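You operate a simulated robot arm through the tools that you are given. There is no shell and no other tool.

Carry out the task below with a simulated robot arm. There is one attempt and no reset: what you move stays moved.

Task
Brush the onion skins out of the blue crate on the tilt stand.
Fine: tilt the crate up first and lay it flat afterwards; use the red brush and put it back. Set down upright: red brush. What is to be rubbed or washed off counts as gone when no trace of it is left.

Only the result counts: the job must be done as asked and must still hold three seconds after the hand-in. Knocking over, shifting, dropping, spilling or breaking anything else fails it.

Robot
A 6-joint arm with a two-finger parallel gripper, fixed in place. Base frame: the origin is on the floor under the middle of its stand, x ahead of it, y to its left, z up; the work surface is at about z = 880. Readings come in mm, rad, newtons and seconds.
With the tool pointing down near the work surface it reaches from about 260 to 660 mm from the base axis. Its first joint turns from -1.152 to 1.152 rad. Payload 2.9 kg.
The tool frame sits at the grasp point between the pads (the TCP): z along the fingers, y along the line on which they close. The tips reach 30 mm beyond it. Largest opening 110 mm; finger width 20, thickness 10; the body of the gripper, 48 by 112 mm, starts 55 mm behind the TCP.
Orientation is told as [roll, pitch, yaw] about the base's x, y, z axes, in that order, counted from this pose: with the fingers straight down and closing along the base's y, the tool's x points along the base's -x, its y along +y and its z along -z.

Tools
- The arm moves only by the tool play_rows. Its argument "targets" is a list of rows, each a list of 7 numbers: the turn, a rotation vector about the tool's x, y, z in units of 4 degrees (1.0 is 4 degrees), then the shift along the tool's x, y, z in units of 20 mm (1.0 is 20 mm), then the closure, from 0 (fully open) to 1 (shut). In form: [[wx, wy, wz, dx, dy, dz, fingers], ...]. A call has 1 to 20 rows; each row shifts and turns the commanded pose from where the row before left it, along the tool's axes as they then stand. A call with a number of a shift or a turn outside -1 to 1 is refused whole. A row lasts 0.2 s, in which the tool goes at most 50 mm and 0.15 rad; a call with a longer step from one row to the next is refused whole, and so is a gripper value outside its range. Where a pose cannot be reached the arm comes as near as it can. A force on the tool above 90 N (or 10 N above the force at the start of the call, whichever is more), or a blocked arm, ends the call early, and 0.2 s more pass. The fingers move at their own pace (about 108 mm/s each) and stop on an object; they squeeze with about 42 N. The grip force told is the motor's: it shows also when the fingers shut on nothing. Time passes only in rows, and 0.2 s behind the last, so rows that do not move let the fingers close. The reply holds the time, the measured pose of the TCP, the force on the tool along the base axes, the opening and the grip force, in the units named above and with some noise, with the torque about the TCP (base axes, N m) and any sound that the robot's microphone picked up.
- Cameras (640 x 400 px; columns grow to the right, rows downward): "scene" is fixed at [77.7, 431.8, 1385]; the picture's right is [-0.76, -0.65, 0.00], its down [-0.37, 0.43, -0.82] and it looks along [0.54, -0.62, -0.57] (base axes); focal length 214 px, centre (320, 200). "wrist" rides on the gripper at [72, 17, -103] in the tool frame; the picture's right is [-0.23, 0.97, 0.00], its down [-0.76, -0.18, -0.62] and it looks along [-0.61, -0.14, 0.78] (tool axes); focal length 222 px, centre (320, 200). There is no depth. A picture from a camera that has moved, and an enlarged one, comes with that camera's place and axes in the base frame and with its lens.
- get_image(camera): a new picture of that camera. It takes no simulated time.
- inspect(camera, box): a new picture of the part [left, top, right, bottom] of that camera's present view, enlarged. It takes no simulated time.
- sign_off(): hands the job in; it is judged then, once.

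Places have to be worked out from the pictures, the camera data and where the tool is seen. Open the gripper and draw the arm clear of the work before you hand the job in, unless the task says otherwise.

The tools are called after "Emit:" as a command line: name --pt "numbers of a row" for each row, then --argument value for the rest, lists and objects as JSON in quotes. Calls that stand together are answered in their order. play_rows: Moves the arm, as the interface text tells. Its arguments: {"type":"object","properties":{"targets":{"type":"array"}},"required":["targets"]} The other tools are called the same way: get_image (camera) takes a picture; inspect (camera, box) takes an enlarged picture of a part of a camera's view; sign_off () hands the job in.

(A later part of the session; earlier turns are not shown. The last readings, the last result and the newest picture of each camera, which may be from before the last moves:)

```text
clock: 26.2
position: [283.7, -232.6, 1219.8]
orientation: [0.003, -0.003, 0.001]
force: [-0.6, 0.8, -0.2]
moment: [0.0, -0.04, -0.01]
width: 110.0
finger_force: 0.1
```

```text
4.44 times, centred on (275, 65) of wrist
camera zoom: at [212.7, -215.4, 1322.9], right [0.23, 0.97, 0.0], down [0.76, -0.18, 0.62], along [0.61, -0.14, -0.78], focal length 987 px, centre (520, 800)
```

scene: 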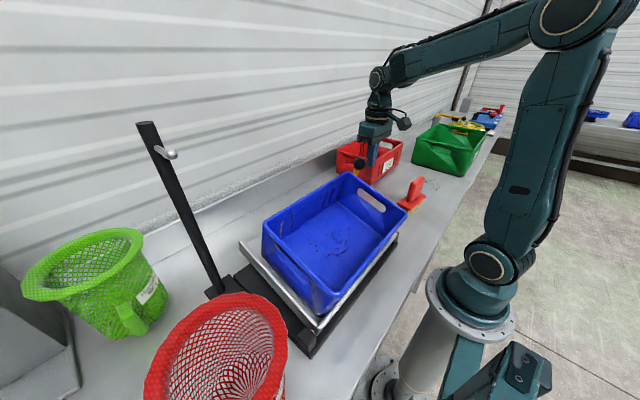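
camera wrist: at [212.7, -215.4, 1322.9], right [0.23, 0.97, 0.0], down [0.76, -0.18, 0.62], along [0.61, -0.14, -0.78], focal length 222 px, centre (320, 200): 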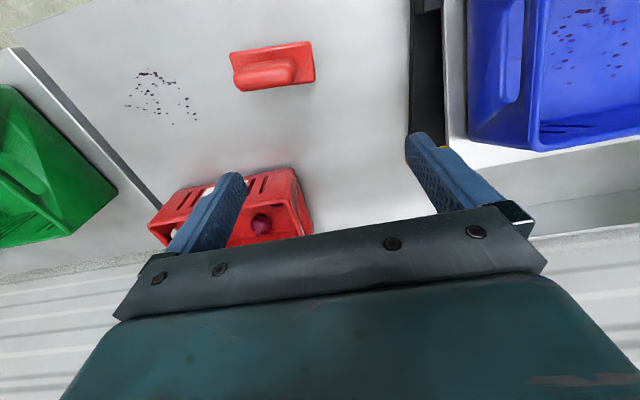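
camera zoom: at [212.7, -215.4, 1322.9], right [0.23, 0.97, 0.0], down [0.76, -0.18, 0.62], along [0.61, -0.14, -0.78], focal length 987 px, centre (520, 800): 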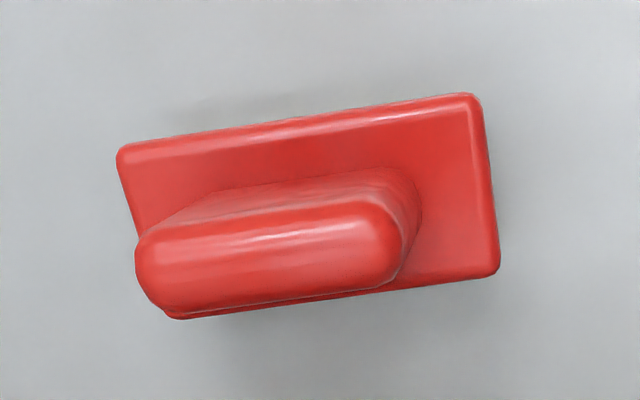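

The brush is standing with its block about 122 × 52 mm, centred at about (248, −296). Its long axis is yawed about −6.6° from y, and the paddle handle tops out at z ≈ 1014. I'll turn the tool to yaw ≈ −96.6° so the fingers close across the handle's thickness.

Emit:
play_rows --pt "0 0 1 0 0 0 0" --pt "0 0 1 0 0 0 0" --pt "0 0 1 0 0 0 0" --pt "0 0 1 0 0 0 0" --pt "0 0 1 0 0 0 0" --pt "0 0 1 0 0 0 0" --pt "0 0 1 0 0 0 0" --pt "0 0 1 0 0 0 0" --pt "0 0 1 0 0 0 0" --pt "0 0 1 0 0 0 0" --pt "0 0 1 0 0 0 0" --pt "0 0 1 0 0 0 0"

Emit:
play_rows --pt "0 0 1 0 0 0 0" --pt "0 0 1 0 0 0 0" --pt "0 0 1 0 0 0 0" --pt "0 0 1 0 0 0 0" --pt "0 0 1 0 0 0 0" --pt "0 0 1 0 0 0 0" --pt "0 0 1 0 0 0 0" --pt "0 0 1 0 0 0 0" --pt "0 0 1 0 0 0 0" --pt "0 0 1 0 0 0 0" --pt "0 0 1 0 0 0 0" --pt "0 0 1 0 0 0 0" --pt "0 0 0.15 0 0 0 0" --pt "0 0 0 -0.83 -0.35 0 0.2" --pt "0 0 0 -0.83 -0.35 0 0.2" --pt "0 0 0 -0.83 -0.35 0 0.2" --pt "0 0 0 -0.83 -0.36 0 0.2" --pt "0 0 0 0 0 0 0.2"

Emit:
get_image --camera "wrist"

Emit:
get_image --camera "scene"

```text
clock: 28.8
position: [282.2, -234.1, 1220.0]
orientation: [0.003, 0.0, -0.84]
force: [-0.3, 0.0, -0.8]
moment: [0.04, 0.0, 0.04]
width: 109.9
finger_force: 0.1
```

```text
clock: 32.6
position: [248.0, -295.9, 1219.7]
orientation: [0.002, 0.001, -1.685]
force: [0.1, 0.3, -0.5]
moment: [0.01, -0.01, -0.02]
width: 87.9
finger_force: 0.1
```

```text
taken
camera wrist: at [273.4, -225.5, 1322.6], right [0.94, -0.34, 0.0], down [-0.26, -0.74, 0.62], along [-0.21, -0.59, -0.78], focal length 222 px, centre (320, 200)
```

wrist: 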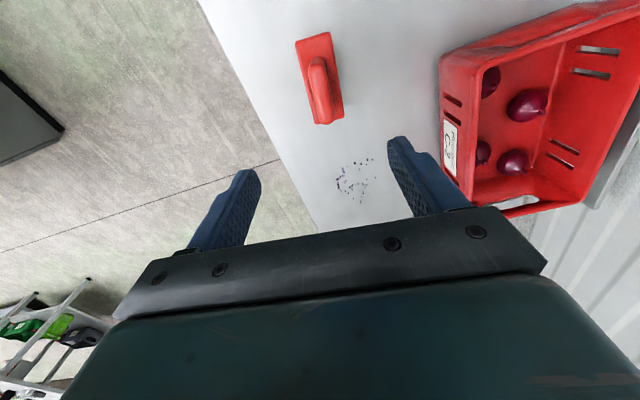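

```text
taken
```

scene: 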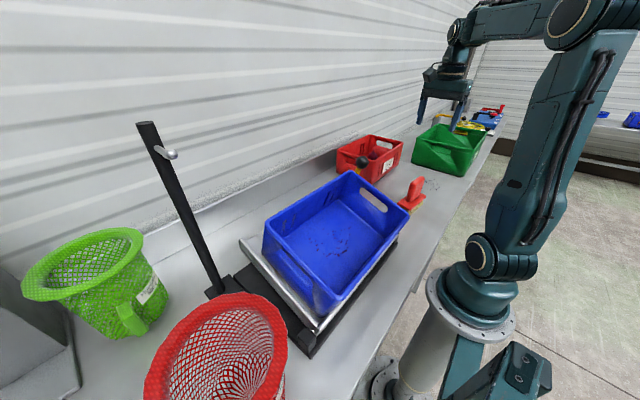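

The arm reached yaw −96.5°. I zoom in on the handle from this viewpoint to confirm centring and angle before descending.

Emit:
inspect --camera "wrist" --box '[260, 20, 380, 140]'

```text
3.33 times, centred on (320, 80) of wrist
camera zoom: at [273.4, -225.5, 1322.6], right [0.94, -0.34, 0.0], down [-0.26, -0.74, 0.62], along [-0.21, -0.59, -0.78], focal length 740 px, centre (320, 600)
```

zoom: 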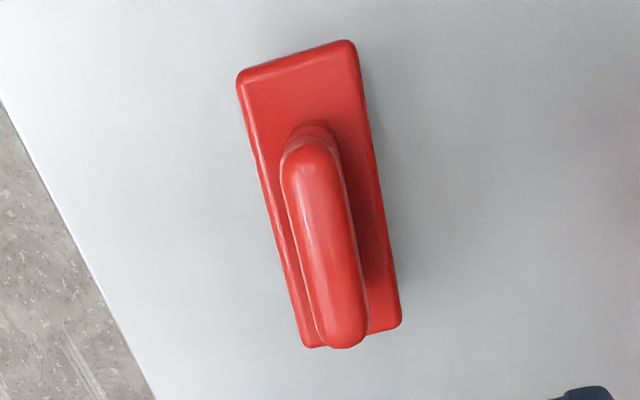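

Handle top centre checks out at about (249.5, −295), ~24 mm thick and ~74 mm wide. I descend so the pads straddle the handle with the TCP at z ≈ 982.

Emit:
play_rows --pt "0 0 0 0 0.06 1 0.3" --pt "0 0 0 0 0 1 0.3" --pt "0 0 0 0 0 1 0.3" --pt "0 0 0 0 0 1 0.3" --pt "0 0 0 0 0 1 0.3" --pt "0 0 0 0 0 1 0.3" --pt "0 0 0 0 0 1 0.3" --pt "0 0 0 0 0 1 0.3" --pt "0 0 0 0 0 1 0.3" --pt "0 0 0 0 0 1 0.3" --pt "0 0 0 0 0 0 0.3"

Emit:
get_image --camera "wrist"

Emit:
inspect --camera "scene" --box '[360, 120, 460, 220]'

```text
clock: 35.0
position: [248.8, -295.7, 1020.5]
orientation: [-0.001, 0.003, -1.686]
force: [0.7, 0.1, 0.2]
moment: [-0.01, -0.04, 0.02]
width: 77.0
finger_force: 0.0
```

```text
taken
camera wrist: at [275.0, -224.9, 1122.4], right [0.94, -0.34, 0.0], down [-0.26, -0.74, 0.62], along [-0.21, -0.59, -0.78], focal length 222 px, centre (320, 200)
```

wrist: 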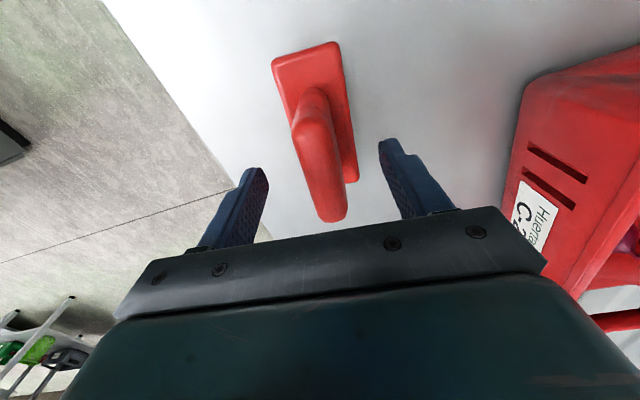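

```text
4.00 times, centred on (410, 170) of scene
camera zoom: at [77.7, 431.8, 1385.0], right [-0.76, -0.65, 0.0], down [-0.37, 0.43, -0.82], along [0.54, -0.62, -0.57], focal length 858 px, centre (-40, 320)
```

zoom: 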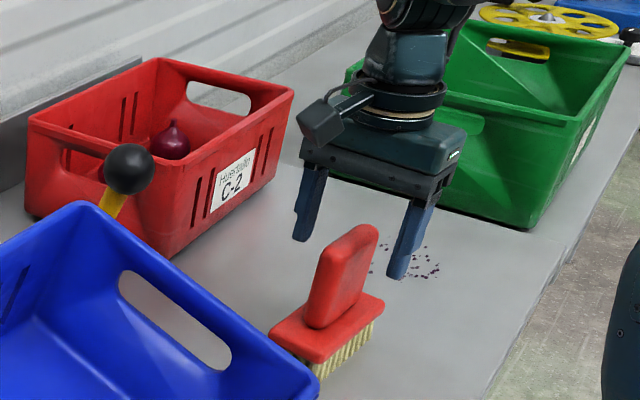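

The handle is centred between the pads in both views. I lower the last 38 mm and close on the handle.

Emit:
play_rows --pt "0 0 0 0 0 1 0.3" --pt "0 0 0 0 0 0.92 0.3" --pt "0 0 0 0 0 0 0.3" --pt "0 0 0 0 0 0 1" --pt "0 0 0 0 0 0 1" --pt "0 0 0 0 0 0 1" --pt "0 0 0 0 0 0 1"

Emit:
get_image --camera "wrist"

Emit:
inspect --camera "scene" --box '[360, 120, 460, 220]'

```text
clock: 36.6
position: [249.1, -295.7, 980.8]
orientation: [-0.001, 0.002, -1.686]
force: [-0.3, -0.2, -0.4]
moment: [-0.08, 0.01, 0.03]
width: 23.8
finger_force: 42.0
```

```text
taken
camera wrist: at [274.6, -224.9, 1084.3], right [0.94, -0.34, 0.0], down [-0.26, -0.74, 0.62], along [-0.21, -0.59, -0.78], focal length 222 px, centre (320, 200)
```

wrist: 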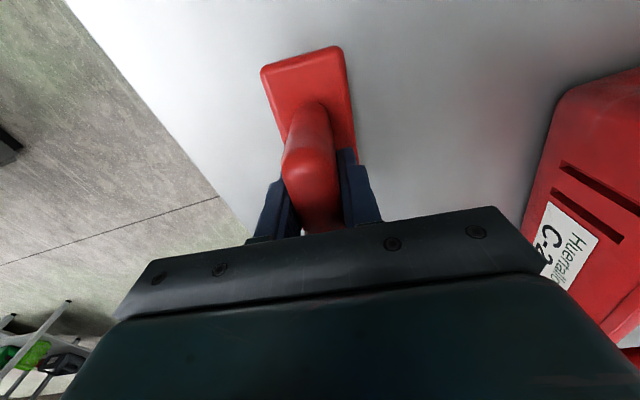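

```text
4.00 times, centred on (410, 170) of scene
camera zoom: at [77.7, 431.8, 1385.0], right [-0.76, -0.65, 0.0], down [-0.37, 0.43, -0.82], along [0.54, -0.62, -0.57], focal length 858 px, centre (-40, 320)
```

zoom: 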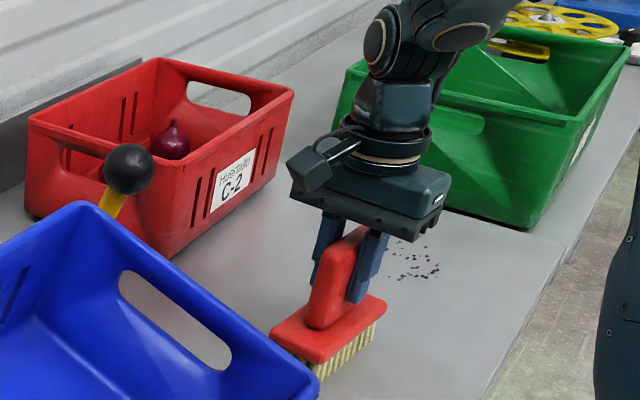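

The brush is gripped at width 23.8 (pick-up pose: (249.1, −295.7, 980.8), yaw −1.686, remembered for the return). I lift it straight up.

Emit:
play_rows --pt "0 0 0 0 0 -0.5 1" --pt "0 0 0 0 0 -1 1" --pt "0 0 0 0 0 -1 1" --pt "0 0 0 0 0 -1 1" --pt "0 0 0 0 0 -1 1" --pt "0 0 0 0 0 -1 1" --pt "0 0 0 0 0 -1 1" --pt "0 0 0 0 0 -1 1" --pt "0 0 0 0 0 -1 1" --pt "0 0 0 0 0 -1 1" --pt "0 0 0 0 0 -1 1" --pt "0 0 0 0 0 -1 1" --pt "0 0 0 0 0 -1 1" --pt "0 0 0 0 0 -0.5 1"

Emit:
get_image --camera "wrist"

Emit:
inspect --camera "scene" --box '[220, 130, 440, 340]'

Emit:
inspect --camera "scene" --box '[270, 190, 400, 300]'

```text
clock: 39.6
position: [248.8, -295.2, 1240.0]
orientation: [-0.001, 0.002, -1.685]
force: [1.0, 0.4, -3.1]
moment: [0.01, 0.03, 0.0]
width: 23.6
finger_force: 41.7
```

```text
taken
camera wrist: at [274.5, -225.1, 1342.7], right [0.94, -0.34, 0.0], down [-0.27, -0.74, 0.62], along [-0.21, -0.59, -0.78], focal length 222 px, centre (320, 200)
```

wrist: 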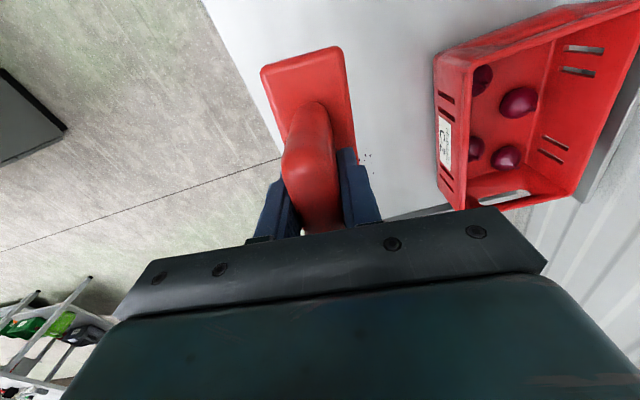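

```text
1.90 times, centred on (330, 235) of scene
camera zoom: at [77.7, 431.8, 1385.0], right [-0.76, -0.65, 0.0], down [-0.37, 0.43, -0.82], along [0.54, -0.62, -0.57], focal length 408 px, centre (301, 133)
```

zoom: 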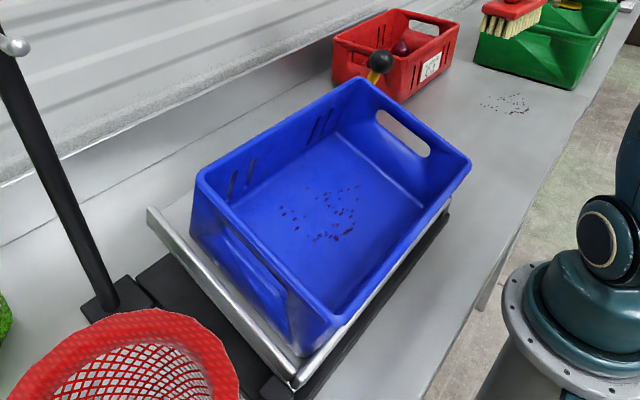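

```text
3.64 times, centred on (335, 245) of scene
camera zoom: at [77.7, 431.8, 1385.0], right [-0.76, -0.65, 0.0], down [-0.37, 0.43, -0.82], along [0.54, -0.62, -0.57], focal length 780 px, centre (266, 36)
```

zoom: 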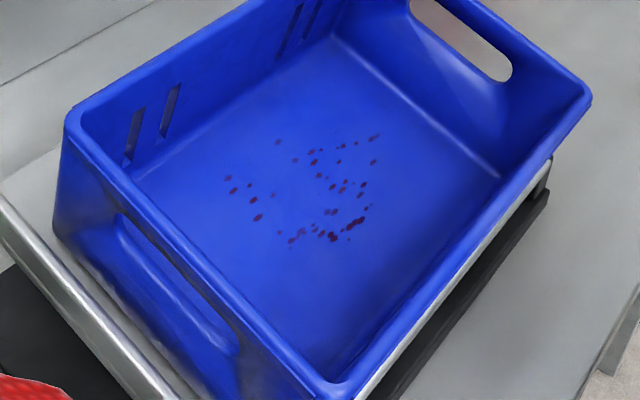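

Brush is secure (grip 41.7 N, weight ≈3 N). The specks lie at flat-equivalent x ≈ 285–370, y ≈ 33–160 on the crate floor. I straighten the brush yaw to the crate and carry it over at a safe height.

Emit:
play_rows --pt "0 0 -0.8 0 0 0 1" --pt "0 0 -0.83 0 0 0 1" --pt "0 0 0 1 0.14 0 1" --pt "0 0 0 1 0.14 0 1" --pt "0 0 0 1 0.14 0 1" --pt "0 0 0 1 0.14 0 1" --pt "0 0 0 1 0.14 0 1" --pt "0 0 0 1 0.14 0 1" --pt "0 0 0 1 0.14 0 1" --pt "0 0 0 1 0.14 0 1" --pt "0 0 0 1 0.14 0 1" --pt "0 0 0 1 0.14 0 1" --pt "0 0 0 1 0.14 0 1" --pt "0 0 0 1 0.14 0 1" --pt "0 0 0 1 0.14 0 1" --pt "0 0 0 1 0.14 0 1" --pt "0 0 0 1 0.14 0 1" --pt "0 0 0 1 0.14 0 1" --pt "0 0 0 1 0.14 0 1" --pt "0 0 0 1 0.14 0 1"

Emit:
get_image --camera "wrist"

Emit:
get_image --camera "scene"

```text
clock: 43.8
position: [300.3, 63.3, 1240.8]
orientation: [0.0, -0.001, -1.573]
force: [0.4, 0.1, -3.5]
moment: [0.02, 0.03, 0.02]
width: 23.8
finger_force: 41.5
```

```text
taken
camera wrist: at [317.4, 137.7, 1344.2], right [0.97, -0.23, 0.0], down [-0.18, -0.76, 0.62], along [-0.14, -0.61, -0.78], focal length 222 px, centre (320, 200)
```

wrist: 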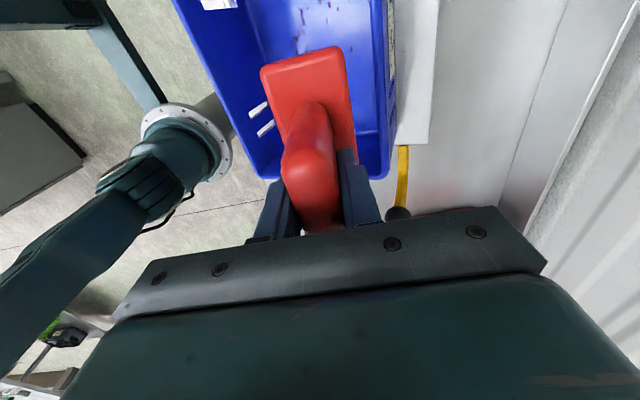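

```text
taken
```

scene: 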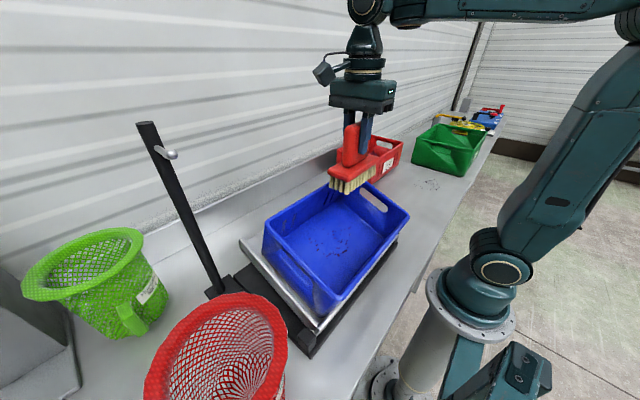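

The brush hangs square over the crate. I now tilt the tool by about 17.7° to match the crate floor and move to just above the rim opening, checking that the arm can reach this pose.

Emit:
play_rows --pt "-0.886 0 0 0 0 0 1" --pt "-0.886 0 0 0 0 0 1" --pt "-0.886 0 0 0 0 0 1" --pt "-0.886 0 0 0 0 0 1" --pt "-0.886 0 0 0 0 0 1" --pt "0 0 0 0.42 -0.85 0.775 1" --pt "0 0 0 0.42 -0.85 0.775 1" --pt "0 0 0 0 0 0 1"

Emit:
get_image --camera "scene"

Emit:
inspect --camera "scene" --box '[240, 120, 430, 300]'

```text
clock: 45.6
position: [278.0, 79.1, 1200.7]
orientation: [0.31, 0.003, -1.572]
force: [0.7, -0.4, -2.3]
moment: [0.02, 0.05, -0.02]
width: 23.9
finger_force: 41.7
```

```text
taken
```

scene: 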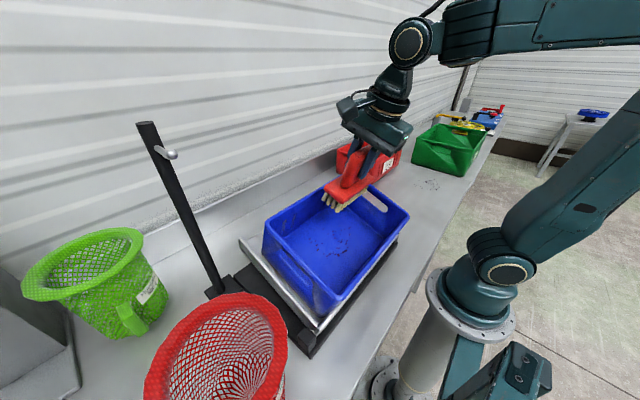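

```text
2.22 times, centred on (335, 210) of scene
camera zoom: at [77.7, 431.8, 1385.0], right [-0.76, -0.65, 0.0], down [-0.37, 0.43, -0.82], along [0.54, -0.62, -0.57], focal length 477 px, centre (287, 178)
```

zoom: 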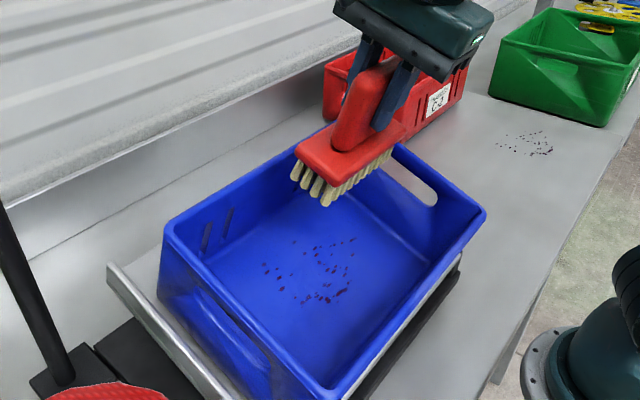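

The tilted pose is reached exactly. I lower the brush into the crate along the floor normal, stopping about 20 mm above the expected floor.

Emit:
play_rows --pt "0 0 0 0 0 1 1" --pt "0 0 0 0 0 1 1" --pt "0 0 0 0 0 1 1" --pt "0 0 0 0 0 1 1" --pt "0 0 0 0 0 1 1" --pt "0 0 0 0 0 0 1"

Emit:
inspect --camera "scene" --box '[240, 120, 430, 300]'

Emit:
get_image --camera "wrist"

```text
clock: 47.0
position: [307.8, 79.4, 1104.9]
orientation: [0.31, 0.003, -1.572]
force: [0.3, 0.9, -2.9]
moment: [0.0, 0.06, 0.01]
width: 24.1
finger_force: 42.0
```

```text
2.22 times, centred on (335, 210) of scene
camera zoom: at [77.7, 431.8, 1385.0], right [-0.76, -0.65, 0.0], down [-0.37, 0.43, -0.82], along [0.54, -0.62, -0.57], focal length 477 px, centre (287, 178)
```

zoom: 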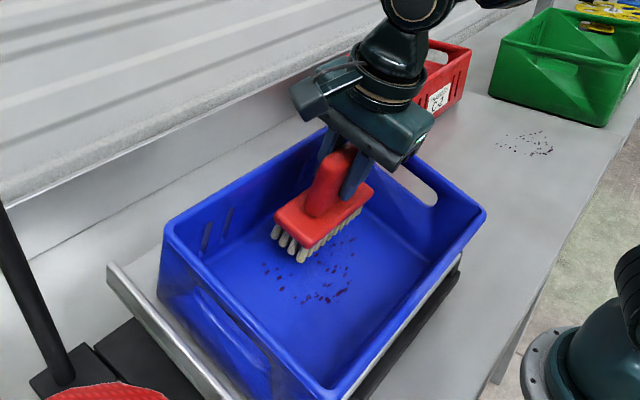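

```text
taken
camera wrist: at [292.6, 153.2, 1208.4], right [0.93, -0.23, 0.3], down [-0.36, -0.76, 0.54], along [0.1, -0.61, -0.79], focal length 222 px, centre (320, 200)
```

wrist: 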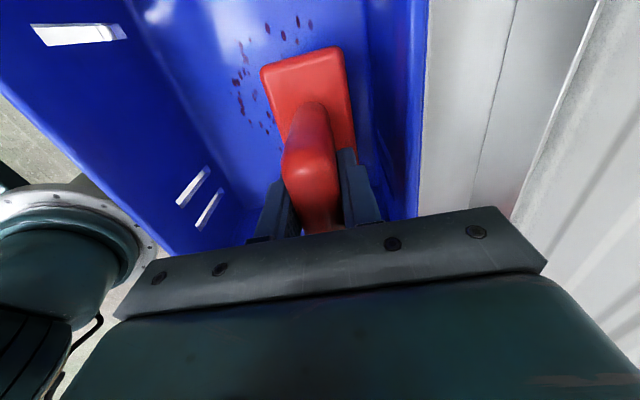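

The brush is inside, hovering over the floor. I creep down in small steps, watching for contact.

Emit:
play_rows --pt "0 0 0 0 0 0.25 1" --pt "0 0 0 0 0 0.25 1"

Emit:
play_rows --pt "0 0 0 0 0 0.2 1"

Emit:
inspect --camera "scene" --box '[270, 160, 400, 260]'

```text
clock: 47.6
position: [310.0, 80.8, 1095.4]
orientation: [0.311, 0.001, -1.572]
force: [-0.5, -0.8, -3.3]
moment: [-0.02, 0.07, 0.0]
width: 23.9
finger_force: 42.0
```

```text
clock: 48.0
position: [311.1, 80.7, 1092.0]
orientation: [0.308, 0.002, -1.572]
force: [0.2, -0.6, -2.2]
moment: [0.02, 0.04, -0.01]
width: 23.8
finger_force: 41.8
```

```text
4.00 times, centred on (335, 210) of scene
camera zoom: at [77.7, 431.8, 1385.0], right [-0.76, -0.65, 0.0], down [-0.37, 0.43, -0.82], along [0.54, -0.62, -0.57], focal length 858 px, centre (260, 160)
```

zoom: 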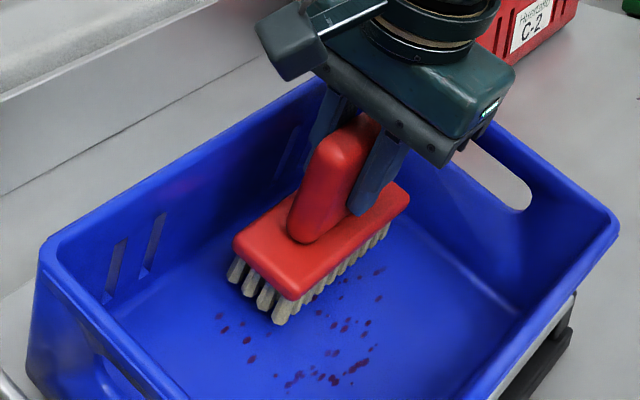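

No contact yet; I keep creeping in 2–3 mm steps.

Emit:
play_rows --pt "0 0 0 0 0 0.15 1"

Emit:
play_rows --pt "0 0 0 0 0 0.12 1"

Emit:
play_rows --pt "0 0 0 0 0 0.1 1"

```text
clock: 48.4
position: [313.3, 79.4, 1089.3]
orientation: [0.31, 0.002, -1.571]
force: [0.0, 0.2, -2.8]
moment: [-0.01, 0.07, -0.01]
width: 23.8
finger_force: 42.4
```

```text
clock: 48.8
position: [314.4, 79.3, 1087.6]
orientation: [0.311, 0.002, -1.573]
force: [0.3, -0.1, -1.8]
moment: [0.0, 0.06, 0.01]
width: 23.8
finger_force: 41.6
```

```text
clock: 49.2
position: [313.0, 80.4, 1085.6]
orientation: [0.31, 0.004, -1.573]
force: [0.5, -1.1, -2.9]
moment: [0.0, 0.06, 0.01]
width: 23.7
finger_force: 41.7
```

Still free. I continue down in 2 mm steps.

Emit:
play_rows --pt "0 0 0 0 0 0.12 1"

Emit:
play_rows --pt "0 0 0 0 0 0.12 1"

Emit:
play_rows --pt "0 0 0 0 0 0.1 1"

Emit:
inspect --camera "scene" --box '[290, 180, 370, 250]'

```text
clock: 49.6
position: [314.3, 81.3, 1082.6]
orientation: [0.31, 0.003, -1.572]
force: [0.0, 0.1, -2.1]
moment: [0.02, 0.07, 0.01]
width: 24.0
finger_force: 41.7
```

```text
clock: 50.0
position: [315.7, 81.4, 1080.5]
orientation: [0.31, 0.002, -1.573]
force: [-4.1, 0.0, 4.2]
moment: [-0.17, 0.06, -0.04]
width: 23.8
finger_force: 42.3
```

```text
clock: 50.4
position: [316.2, 79.9, 1079.4]
orientation: [0.311, 0.002, -1.573]
force: [-4.9, 0.2, 4.1]
moment: [-0.08, 0.1, -0.08]
width: 23.6
finger_force: 41.8
```

```text
5.71 times, centred on (330, 215) of scene
camera zoom: at [77.5, 431.8, 1385.0], right [-0.76, -0.65, 0.0], down [-0.37, 0.43, -0.82], along [0.54, -0.62, -0.57], focal length 1226 px, centre (263, 114)
```

zoom: 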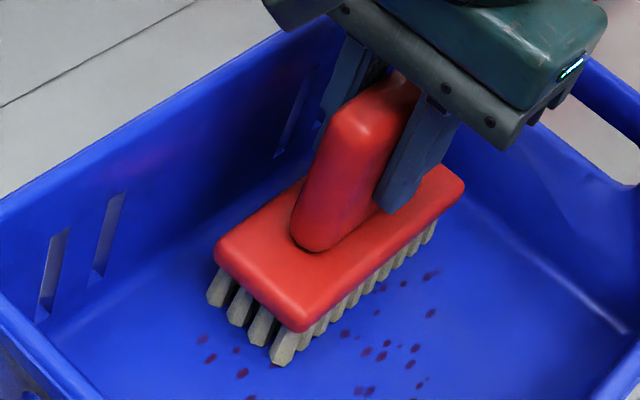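

Contact is felt (about 7 N normal). I check whether the tray has held its tilt under this light pressure.

Emit:
inspect --camera "scene" --box '[220, 220, 340, 340]'

Emit:
inspect --camera "scene" --box '[220, 130, 440, 340]'

```text
3.33 times, centred on (280, 280) of scene
camera zoom: at [77.5, 431.8, 1385.0], right [-0.76, -0.65, 0.0], down [-0.37, 0.43, -0.82], along [0.54, -0.62, -0.57], focal length 715 px, centre (453, -67)
```

zoom: 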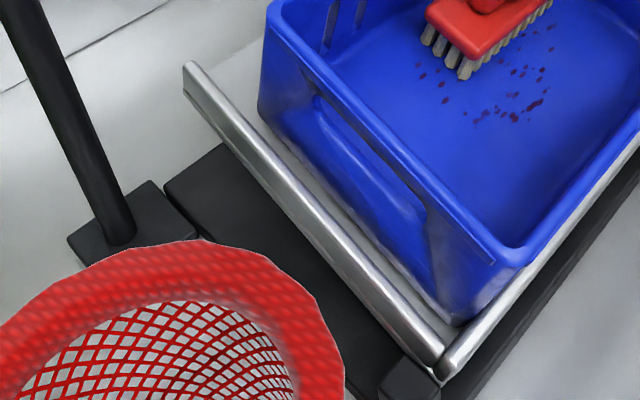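

```text
1.90 times, centred on (330, 235) of scene
camera zoom: at [77.5, 431.8, 1385.0], right [-0.76, -0.65, 0.0], down [-0.37, 0.43, -0.82], along [0.54, -0.62, -0.57], focal length 408 px, centre (301, 133)
```

zoom: 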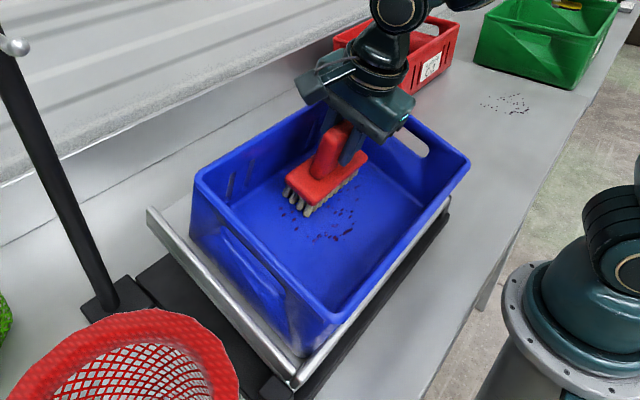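

The tray dipped only very slightly, so I must press lightly. I ease up 1.5 mm and start a stroke down the slope (−tool y).

Emit:
play_rows --pt "0 0 0 0 0 -0.08 1" --pt "0 0 0 0 -0.4 0 1" --pt "0 0 0 0 -0.5 0 1" --pt "0 0 0 0 -0.5 0 1" --pt "0 0 0 0 -0.5 0 1"

Emit:
inspect --camera "scene" --box '[270, 180, 400, 280]'

```text
clock: 51.6
position: [279.2, 79.2, 1068.6]
orientation: [0.312, 0.001, -1.572]
force: [-0.3, -0.1, 2.1]
moment: [0.16, -0.15, 0.03]
width: 23.7
finger_force: 42.1
```

```text
4.00 times, centred on (335, 230) of scene
camera zoom: at [77.7, 431.8, 1385.0], right [-0.76, -0.65, 0.0], down [-0.37, 0.43, -0.82], along [0.54, -0.62, -0.57], focal length 858 px, centre (260, 80)
```

zoom: 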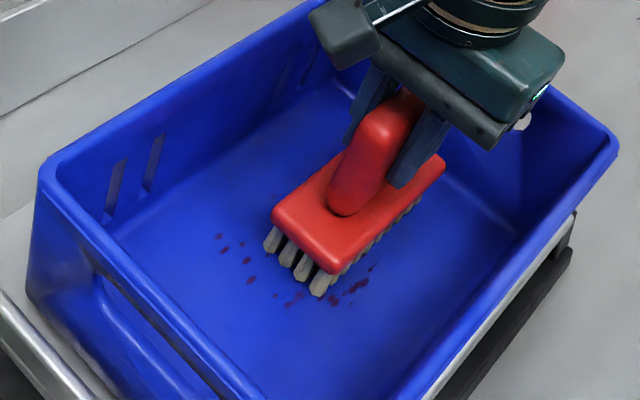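

Light contact (~4.6 N) is kept and the swept area looks clean. I continue the stroke further down the slope.

Emit:
play_rows --pt "0 0 0 0 -0.5 0 1" --pt "0 0 0 0 -0.5 0 1" --pt "0 0 0 0 -0.5 0 1" --pt "0 0 0 0 -0.4 0 1"

Emit:
inspect --camera "scene" --box '[270, 180, 400, 280]'

```text
clock: 52.6
position: [242.9, 80.6, 1057.3]
orientation: [0.309, 0.0, -1.573]
force: [-0.1, 0.5, -2.2]
moment: [-0.01, 0.06, 0.0]
width: 23.9
finger_force: 41.9
```

```text
4.00 times, centred on (335, 230) of scene
camera zoom: at [77.7, 431.8, 1385.0], right [-0.76, -0.65, 0.0], down [-0.37, 0.43, -0.82], along [0.54, -0.62, -0.57], focal length 858 px, centre (260, 80)
```

zoom: 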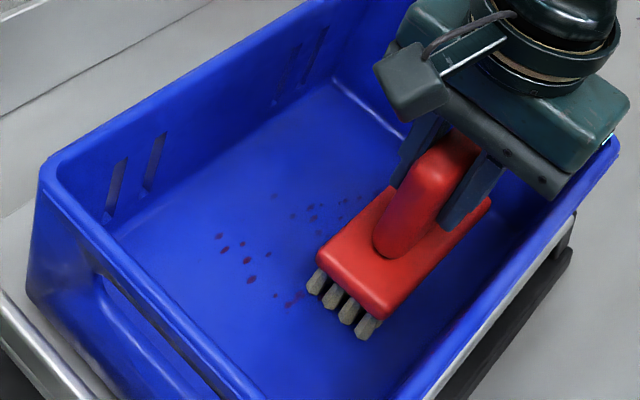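

The swept specks are fainter but not gone, so several strokes are needed; contact was lost at the lower end. I probe for the floor here to correct the stroke slope.

Emit:
play_rows --pt "0 0 0 0 0 0.05 1"

Emit:
play_rows --pt "0 0 0 0 0 0.05 1"

Emit:
play_rows --pt "0 0 0 0 0 0.05 1"

```text
clock: 53.0
position: [243.3, 80.6, 1057.1]
orientation: [0.312, 0.004, -1.573]
force: [0.0, -0.1, -2.5]
moment: [0.04, 0.06, -0.01]
width: 23.9
finger_force: 42.3
```

```text
clock: 53.4
position: [243.8, 81.2, 1056.0]
orientation: [0.31, 0.002, -1.573]
force: [-3.1, -1.2, 5.0]
moment: [-0.22, -0.07, -0.08]
width: 23.9
finger_force: 42.0
```

```text
clock: 53.8
position: [245.4, 80.7, 1055.9]
orientation: [0.312, 0.002, -1.572]
force: [-6.3, -2.6, 11.6]
moment: [-0.28, -0.27, -0.07]
width: 23.7
finger_force: 42.5
```

The floor is about 1.5–2° steeper than the tool angle. I lift slightly, rotate the tool 1.6° more to match, then probe for light contact again.

Emit:
play_rows --pt "0 0 0 0 0 -0.2 1" --pt "-0.4 0 0 0 0 0 1" --pt "0 0 0 0 0 0.05 1"

Emit:
play_rows --pt "0 0 0 0 0 0.05 1"

Emit:
play_rows --pt "0 0 0 0 0 0.05 1"

```text
clock: 54.6
position: [243.3, 80.4, 1057.7]
orientation: [0.337, 0.002, -1.57]
force: [-0.1, -0.2, -2.4]
moment: [0.02, 0.02, 0.02]
width: 23.8
finger_force: 41.8
```

```text
clock: 55.0
position: [243.6, 81.6, 1058.5]
orientation: [0.341, 0.002, -1.571]
force: [-0.1, -0.9, -3.3]
moment: [0.01, 0.03, 0.01]
width: 23.5
finger_force: 42.0
```

```text
clock: 55.4
position: [244.3, 80.5, 1056.0]
orientation: [0.338, 0.002, -1.573]
force: [0.3, 0.7, -2.5]
moment: [-0.02, 0.03, -0.01]
width: 23.8
finger_force: 42.4
```

Not yet touching; two more 1 mm steps.

Emit:
play_rows --pt "0 0 0 0 0 0.05 1"

Emit:
play_rows --pt "0 0 0 0 0 0.05 1"

```text
clock: 55.8
position: [244.5, 81.0, 1055.1]
orientation: [0.341, 0.002, -1.574]
force: [-9.2, 0.9, 14.7]
moment: [-0.59, 0.48, -0.22]
width: 23.9
finger_force: 42.1
```

```text
clock: 56.2
position: [244.4, 80.7, 1054.3]
orientation: [0.339, 0.006, -1.57]
force: [-12.0, 2.2, 27.6]
moment: [0.01, 1.09, -0.08]
width: 24.0
finger_force: 42.0
```

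Force went to 30 N, too much; I back off about 1.5 mm and make a stroke up the slope.

Emit:
play_rows --pt "0 0 0 0 0 -0.08 1" --pt "0 0 0 0 0.4 0 1" --pt "0 0 0 0 0.5 0 1"

Emit:
play_rows --pt "0 0 0 0 0.5 0 1" --pt "0 0 0 0 0.5 0 1"

Emit:
play_rows --pt "0 0 0 0 0.5 0 1" --pt "0 0 0 0 0.5 0 1"

```text
clock: 57.0
position: [262.6, 80.1, 1062.3]
orientation: [0.336, 0.001, -1.572]
force: [-4.8, -0.2, 2.5]
moment: [0.26, 0.1, 0.2]
width: 23.8
finger_force: 42.3
```

```text
clock: 57.6
position: [280.6, 80.8, 1067.3]
orientation: [0.339, 0.001, -1.572]
force: [-3.1, -0.8, 0.0]
moment: [0.19, 0.09, 0.12]
width: 24.0
finger_force: 42.2
```

```text
clock: 58.2
position: [298.7, 79.8, 1076.0]
orientation: [0.338, -0.001, -1.573]
force: [-3.5, -0.3, 0.8]
moment: [0.21, 0.08, 0.14]
width: 23.8
finger_force: 41.6
```

Contact stays light and even. I finish the up stroke and look at the result.

Emit:
play_rows --pt "0 0 0 0 0.5 0 1" --pt "0 0 0 0 0.5 0 1" --pt "0 0 0 0 0.4 0 1"

Emit:
inspect --camera "scene" --box '[270, 180, 400, 280]'

Emit:
inspect --camera "scene" --box '[220, 130, 440, 340]'

```text
clock: 59.0
position: [324.4, 79.6, 1084.0]
orientation: [0.338, 0.003, -1.573]
force: [-1.1, -0.2, -1.7]
moment: [0.04, 0.07, 0.03]
width: 23.9
finger_force: 41.7
```

```text
4.00 times, centred on (335, 230) of scene
camera zoom: at [77.7, 431.8, 1385.0], right [-0.76, -0.65, 0.0], down [-0.37, 0.43, -0.82], along [0.54, -0.62, -0.57], focal length 858 px, centre (260, 80)
```

zoom: 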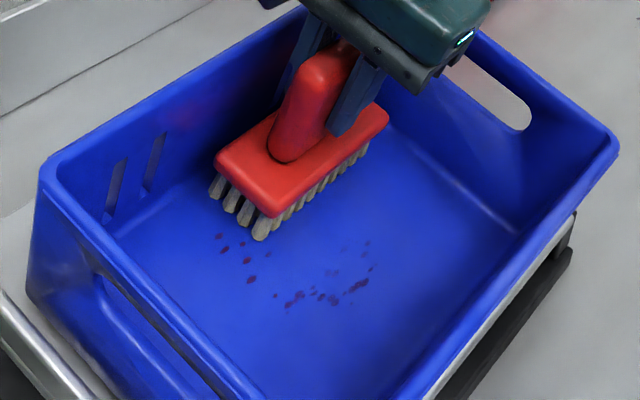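

```text
1.90 times, centred on (330, 235) of scene
camera zoom: at [77.7, 431.8, 1385.0], right [-0.76, -0.65, 0.0], down [-0.37, 0.43, -0.82], along [0.54, -0.62, -0.57], focal length 408 px, centre (301, 133)
```

zoom: 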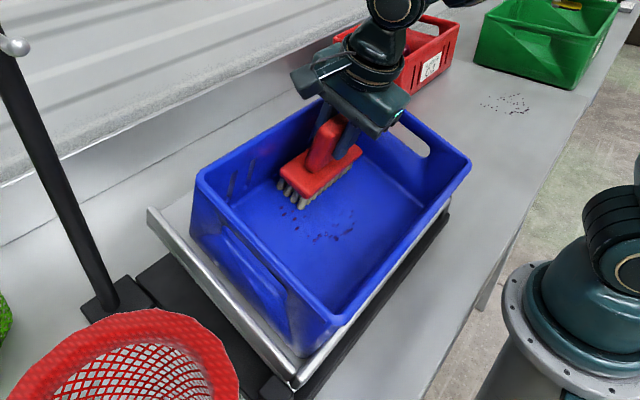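

The upper specks have vanished in the swept band; the lower and left ones remain. I press 1 mm more and make another stroke down.

Emit:
play_rows --pt "0 0 0 0 0 0.06 1" --pt "0 0 0 0 -0.5 0 1" --pt "0 0 0 0 -0.5 0 1" --pt "0 0 0 0 -0.5 0 1"

Emit:
play_rows --pt "0 0 0 0 -0.5 0 1" --pt "0 0 0 0 -0.5 0 1" --pt "0 0 0 0 -0.5 0 1"

Emit:
play_rows --pt "0 0 0 0 -0.5 0 1" --pt "0 0 0 0 -0.5 0 1" --pt "0 0 0 0 -0.5 0 1"

Emit:
inspect --camera "scene" --box '[270, 180, 400, 280]'

```text
clock: 60.0
position: [297.1, 81.2, 1073.6]
orientation: [0.339, 0.001, -1.573]
force: [-0.9, -1.1, 6.9]
moment: [0.48, -0.02, 0.08]
width: 24.0
finger_force: 41.7
```

```text
clock: 60.8
position: [269.9, 79.8, 1063.6]
orientation: [0.342, 0.001, -1.573]
force: [-1.3, -0.5, 18.1]
moment: [0.19, -0.02, 0.08]
width: 23.7
finger_force: 42.5
```

```text
clock: 61.6
position: [240.6, 81.2, 1053.3]
orientation: [0.339, 0.001, -1.569]
force: [-0.6, -0.3, 21.1]
moment: [0.44, -0.15, 0.05]
width: 23.8
finger_force: 41.9
```

```text
4.00 times, centred on (335, 230) of scene
camera zoom: at [77.5, 431.7, 1385.0], right [-0.76, -0.65, 0.0], down [-0.37, 0.43, -0.82], along [0.54, -0.62, -0.57], focal length 858 px, centre (260, 80)
```

zoom: 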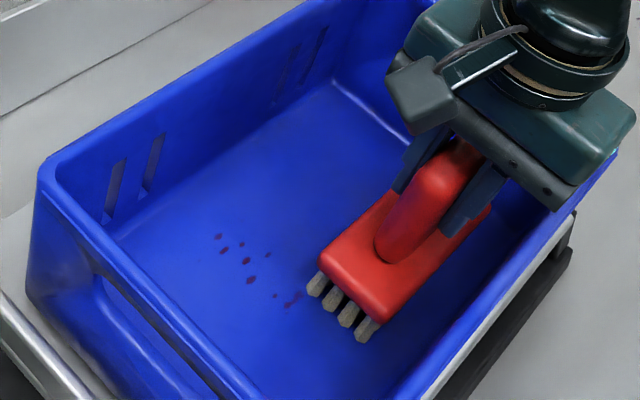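

The swept band at y≈80 is clean. I lift a few millimetres, shift 60 mm toward +y over the remaining specks, set down lightly and stroke up.

Emit:
play_rows --pt "0 0 0 0 0 -0.3 1" --pt "0 0 0 1 0 0 1" --pt "0 0 0 1 0 0 1" --pt "0 0 0 1 0 0 1" --pt "0 0 0 0 0 0.25 1"

Emit:
inspect --camera "scene" --box '[270, 180, 400, 280]'

```text
clock: 62.8
position: [241.9, 141.1, 1054.7]
orientation: [0.337, 0.0, -1.573]
force: [-1.4, -1.2, -1.3]
moment: [0.07, 0.07, 0.04]
width: 23.6
finger_force: 41.9
```

```text
4.00 times, centred on (335, 230) of scene
camera zoom: at [77.7, 431.8, 1385.0], right [-0.76, -0.65, 0.0], down [-0.37, 0.43, -0.82], along [0.54, -0.62, -0.57], focal length 858 px, centre (260, 80)
```

zoom: 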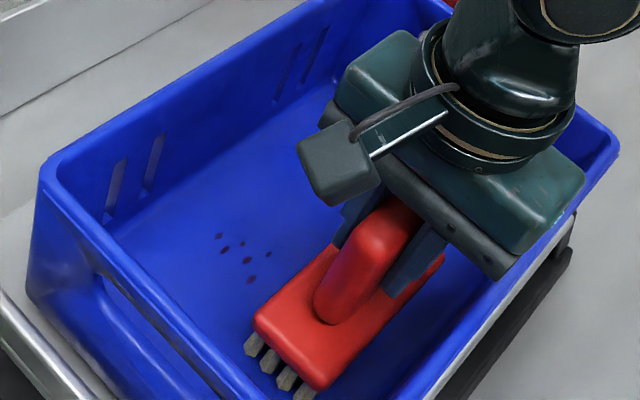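

Barely touching; I press 1 mm and stroke up the slope at y≈141.

Emit:
play_rows --pt "0 0 0 0 0 0.05 1" --pt "0 0 0 0 0.5 0 1" --pt "0 0 0 0 0.5 0 1" --pt "0 0 0 0 0.5 0 1"

Emit:
play_rows --pt "0 0 0 0 0.5 0.02 1" --pt "0 0 0 0 0.5 0 1" --pt "0 0 0 0 0.5 0 1"

Emit:
play_rows --pt "0 0 0 0 0.5 0.02 1" --pt "0 0 0 0 0.5 0 1" --pt "0 0 0 0 0.4 0 1"

Emit:
inspect --camera "scene" --box '[270, 180, 400, 280]'

```text
clock: 63.8
position: [269.3, 140.1, 1062.5]
orientation: [0.337, 0.001, -1.571]
force: [-11.3, 1.2, 11.6]
moment: [0.25, 0.99, 0.15]
width: 24.0
finger_force: 41.6
```

```text
clock: 64.6
position: [297.6, 140.8, 1072.7]
orientation: [0.338, 0.002, -1.571]
force: [-5.3, 0.7, 6.1]
moment: [0.48, 0.6, 0.28]
width: 23.8
finger_force: 42.0
```

```text
clock: 65.4
position: [324.0, 140.0, 1080.9]
orientation: [0.337, 0.003, -1.572]
force: [-5.0, 0.3, 4.8]
moment: [0.36, 0.57, 0.23]
width: 24.0
finger_force: 41.9
```

```text
4.00 times, centred on (335, 230) of scene
camera zoom: at [77.5, 431.8, 1385.0], right [-0.76, -0.65, 0.0], down [-0.37, 0.43, -0.82], along [0.54, -0.62, -0.57], focal length 858 px, centre (260, 80)
```

zoom: 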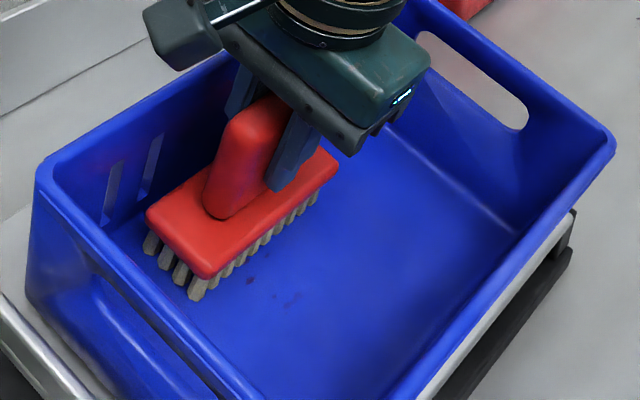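

A few faint specks remain. I stroke back down with the same light pressure.

Emit:
play_rows --pt "0 0 0 0 0.3 0 1" --pt "0 0 0 0 -0.3 0 1" --pt "0 0 0 0 -0.5 0 1" --pt "0 0 0 0 -0.5 0 1"

Emit:
play_rows --pt "0 0 0 0 -0.5 0 1" --pt "0 0 0 0 -0.5 0 1" --pt "0 0 0 0 -0.5 0 1"

Emit:
play_rows --pt "0 0 0 0 -0.5 0 1" --pt "0 0 0 0 -0.5 0 1" --pt "0 0 0 0 -0.5 0 1"

Emit:
inspect --camera "scene" --box '[270, 180, 400, 280]'

```text
clock: 66.4
position: [304.9, 139.7, 1074.1]
orientation: [0.339, 0.002, -1.574]
force: [-0.7, 0.0, 6.2]
moment: [0.11, 0.01, 0.02]
width: 23.9
finger_force: 42.0
```

```text
clock: 67.2
position: [277.7, 140.9, 1065.2]
orientation: [0.339, 0.001, -1.573]
force: [-0.2, 0.7, 17.3]
moment: [-0.42, -0.12, 0.01]
width: 23.8
finger_force: 42.4
```

```text
clock: 68.0
position: [248.9, 140.8, 1056.3]
orientation: [0.34, 0.002, -1.572]
force: [-0.7, 0.2, 21.3]
moment: [-0.2, -0.01, 0.08]
width: 24.0
finger_force: 42.1
```

```text
4.00 times, centred on (335, 230) of scene
camera zoom: at [77.5, 431.7, 1385.0], right [-0.76, -0.65, 0.0], down [-0.37, 0.43, -0.82], along [0.54, -0.62, -0.57], focal length 858 px, centre (260, 80)
```

zoom: 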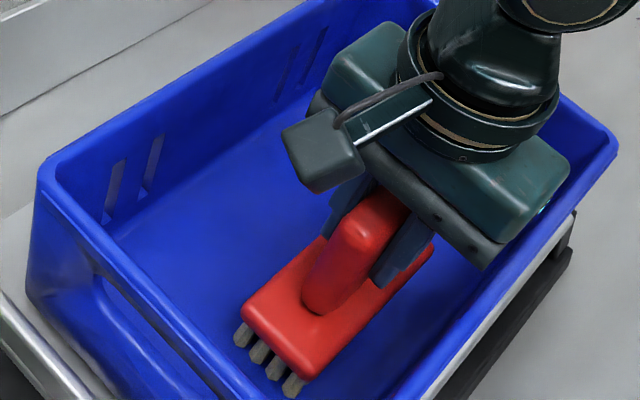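

The visible area looks clean. I make one more up stroke here, then lift out of the crate to inspect the whole floor.

Emit:
play_rows --pt "0 0 0 0 0 -0.04 1" --pt "0 0 0 -0.1 0.5 0 1" --pt "0 0 0 -0.1 0.5 0 1" --pt "0 0 0 -0.2 0.5 0.01 1" --pt "0 0 0 -0.2 0.5 0.01 1" --pt "0 0 0 -0.2 0.5 0.01 1" --pt "0 0 0 -0.2 0.5 0.01 1" --pt "0 0 0 -0.2 0.5 0 1" --pt "0 0 0 -0.2 0.5 0 1"

Emit:
play_rows --pt "0 0 0 0 0 -1 1" --pt "0 0 0 0 0 -1 1" --pt "0 0 0 0 0 -1 1" --pt "0 0 0 0 0 -1 1" --pt "0 0 0 0 0 -1 1" --pt "0 0 0 0 0 -1 1" --pt "0 0 0 0 0 -1 1"

Emit:
inspect --camera "scene" --box '[260, 180, 400, 310]'

Emit:
get_image --camera "wrist"

Emit:
inspect --camera "scene" --box '[220, 220, 340, 340]'

```text
clock: 70.0
position: [324.8, 112.8, 1080.2]
orientation: [0.336, 0.0, -1.572]
force: [-5.1, 1.6, 5.5]
moment: [0.26, 0.58, 0.09]
width: 24.1
finger_force: 42.2
```

```text
clock: 71.6
position: [277.2, 112.5, 1213.2]
orientation: [0.34, 0.002, -1.574]
force: [0.7, 0.1, -2.3]
moment: [0.02, 0.02, -0.02]
width: 23.5
finger_force: 41.7
```

```text
3.08 times, centred on (330, 245) of scene
camera zoom: at [77.7, 431.8, 1385.0], right [-0.76, -0.65, 0.0], down [-0.37, 0.43, -0.82], along [0.54, -0.62, -0.57], focal length 660 px, centre (289, 62)
```

zoom: 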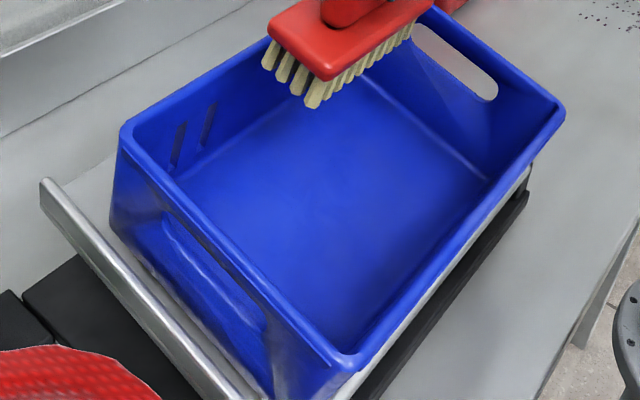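

```text
taken
camera wrist: at [259.1, 186.3, 1315.3], right [0.92, -0.23, 0.32], down [-0.38, -0.76, 0.53], along [0.12, -0.61, -0.79], focal length 222 px, centre (320, 200)
```

wrist: 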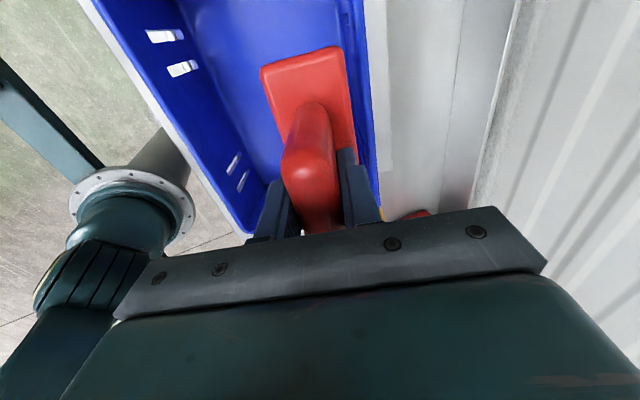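

```text
3.33 times, centred on (280, 280) of scene
camera zoom: at [77.7, 431.8, 1385.0], right [-0.76, -0.65, 0.0], down [-0.37, 0.43, -0.82], along [0.54, -0.62, -0.57], focal length 715 px, centre (453, -67)
```

zoom: 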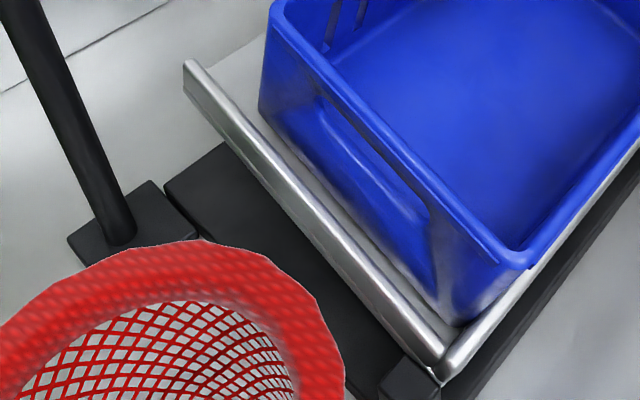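

The floor looks clean and the tray kept its tilt. I zoom in heavily on the floor to check for any faint trace before putting the brush away.

Emit:
inspect --camera "scene" --box '[300, 200, 370, 250]'

Emit:
inspect --camera "scene" --box '[285, 215, 355, 275]'

Emit:
inspect --camera "wrist" --box '[180, 0, 300, 150]'

```text
8.00 times, centred on (335, 225) of scene
camera zoom: at [77.7, 431.8, 1385.0], right [-0.76, -0.65, 0.0], down [-0.37, 0.43, -0.82], along [0.54, -0.62, -0.57], focal length 1716 px, centre (200, 0)
```

zoom: 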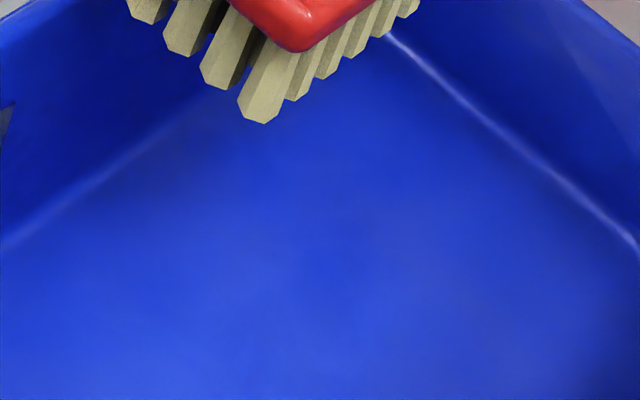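

```text
6.67 times, centred on (320, 245) of scene
camera zoom: at [77.7, 431.8, 1385.0], right [-0.76, -0.65, 0.0], down [-0.37, 0.43, -0.82], along [0.54, -0.62, -0.57], focal length 1430 px, centre (320, -100)
```

zoom: 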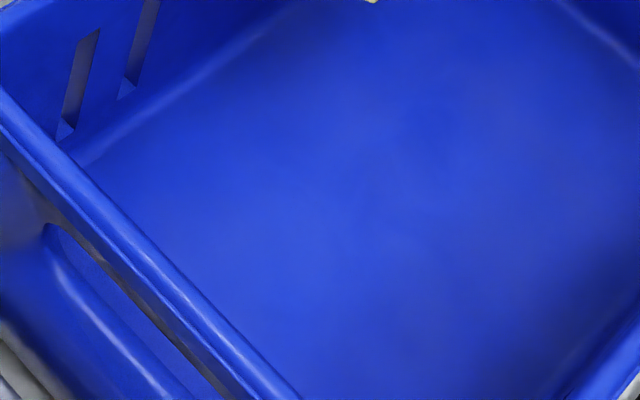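

```text
2.67 times, centred on (240, 75) of wrist
camera zoom: at [259.1, 186.3, 1315.3], right [0.92, -0.23, 0.32], down [-0.38, -0.76, 0.53], along [0.12, -0.61, -0.79], focal length 592 px, centre (533, 533)
```

zoom: 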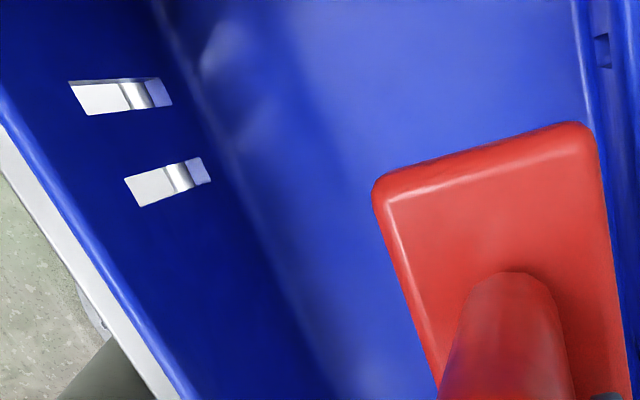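

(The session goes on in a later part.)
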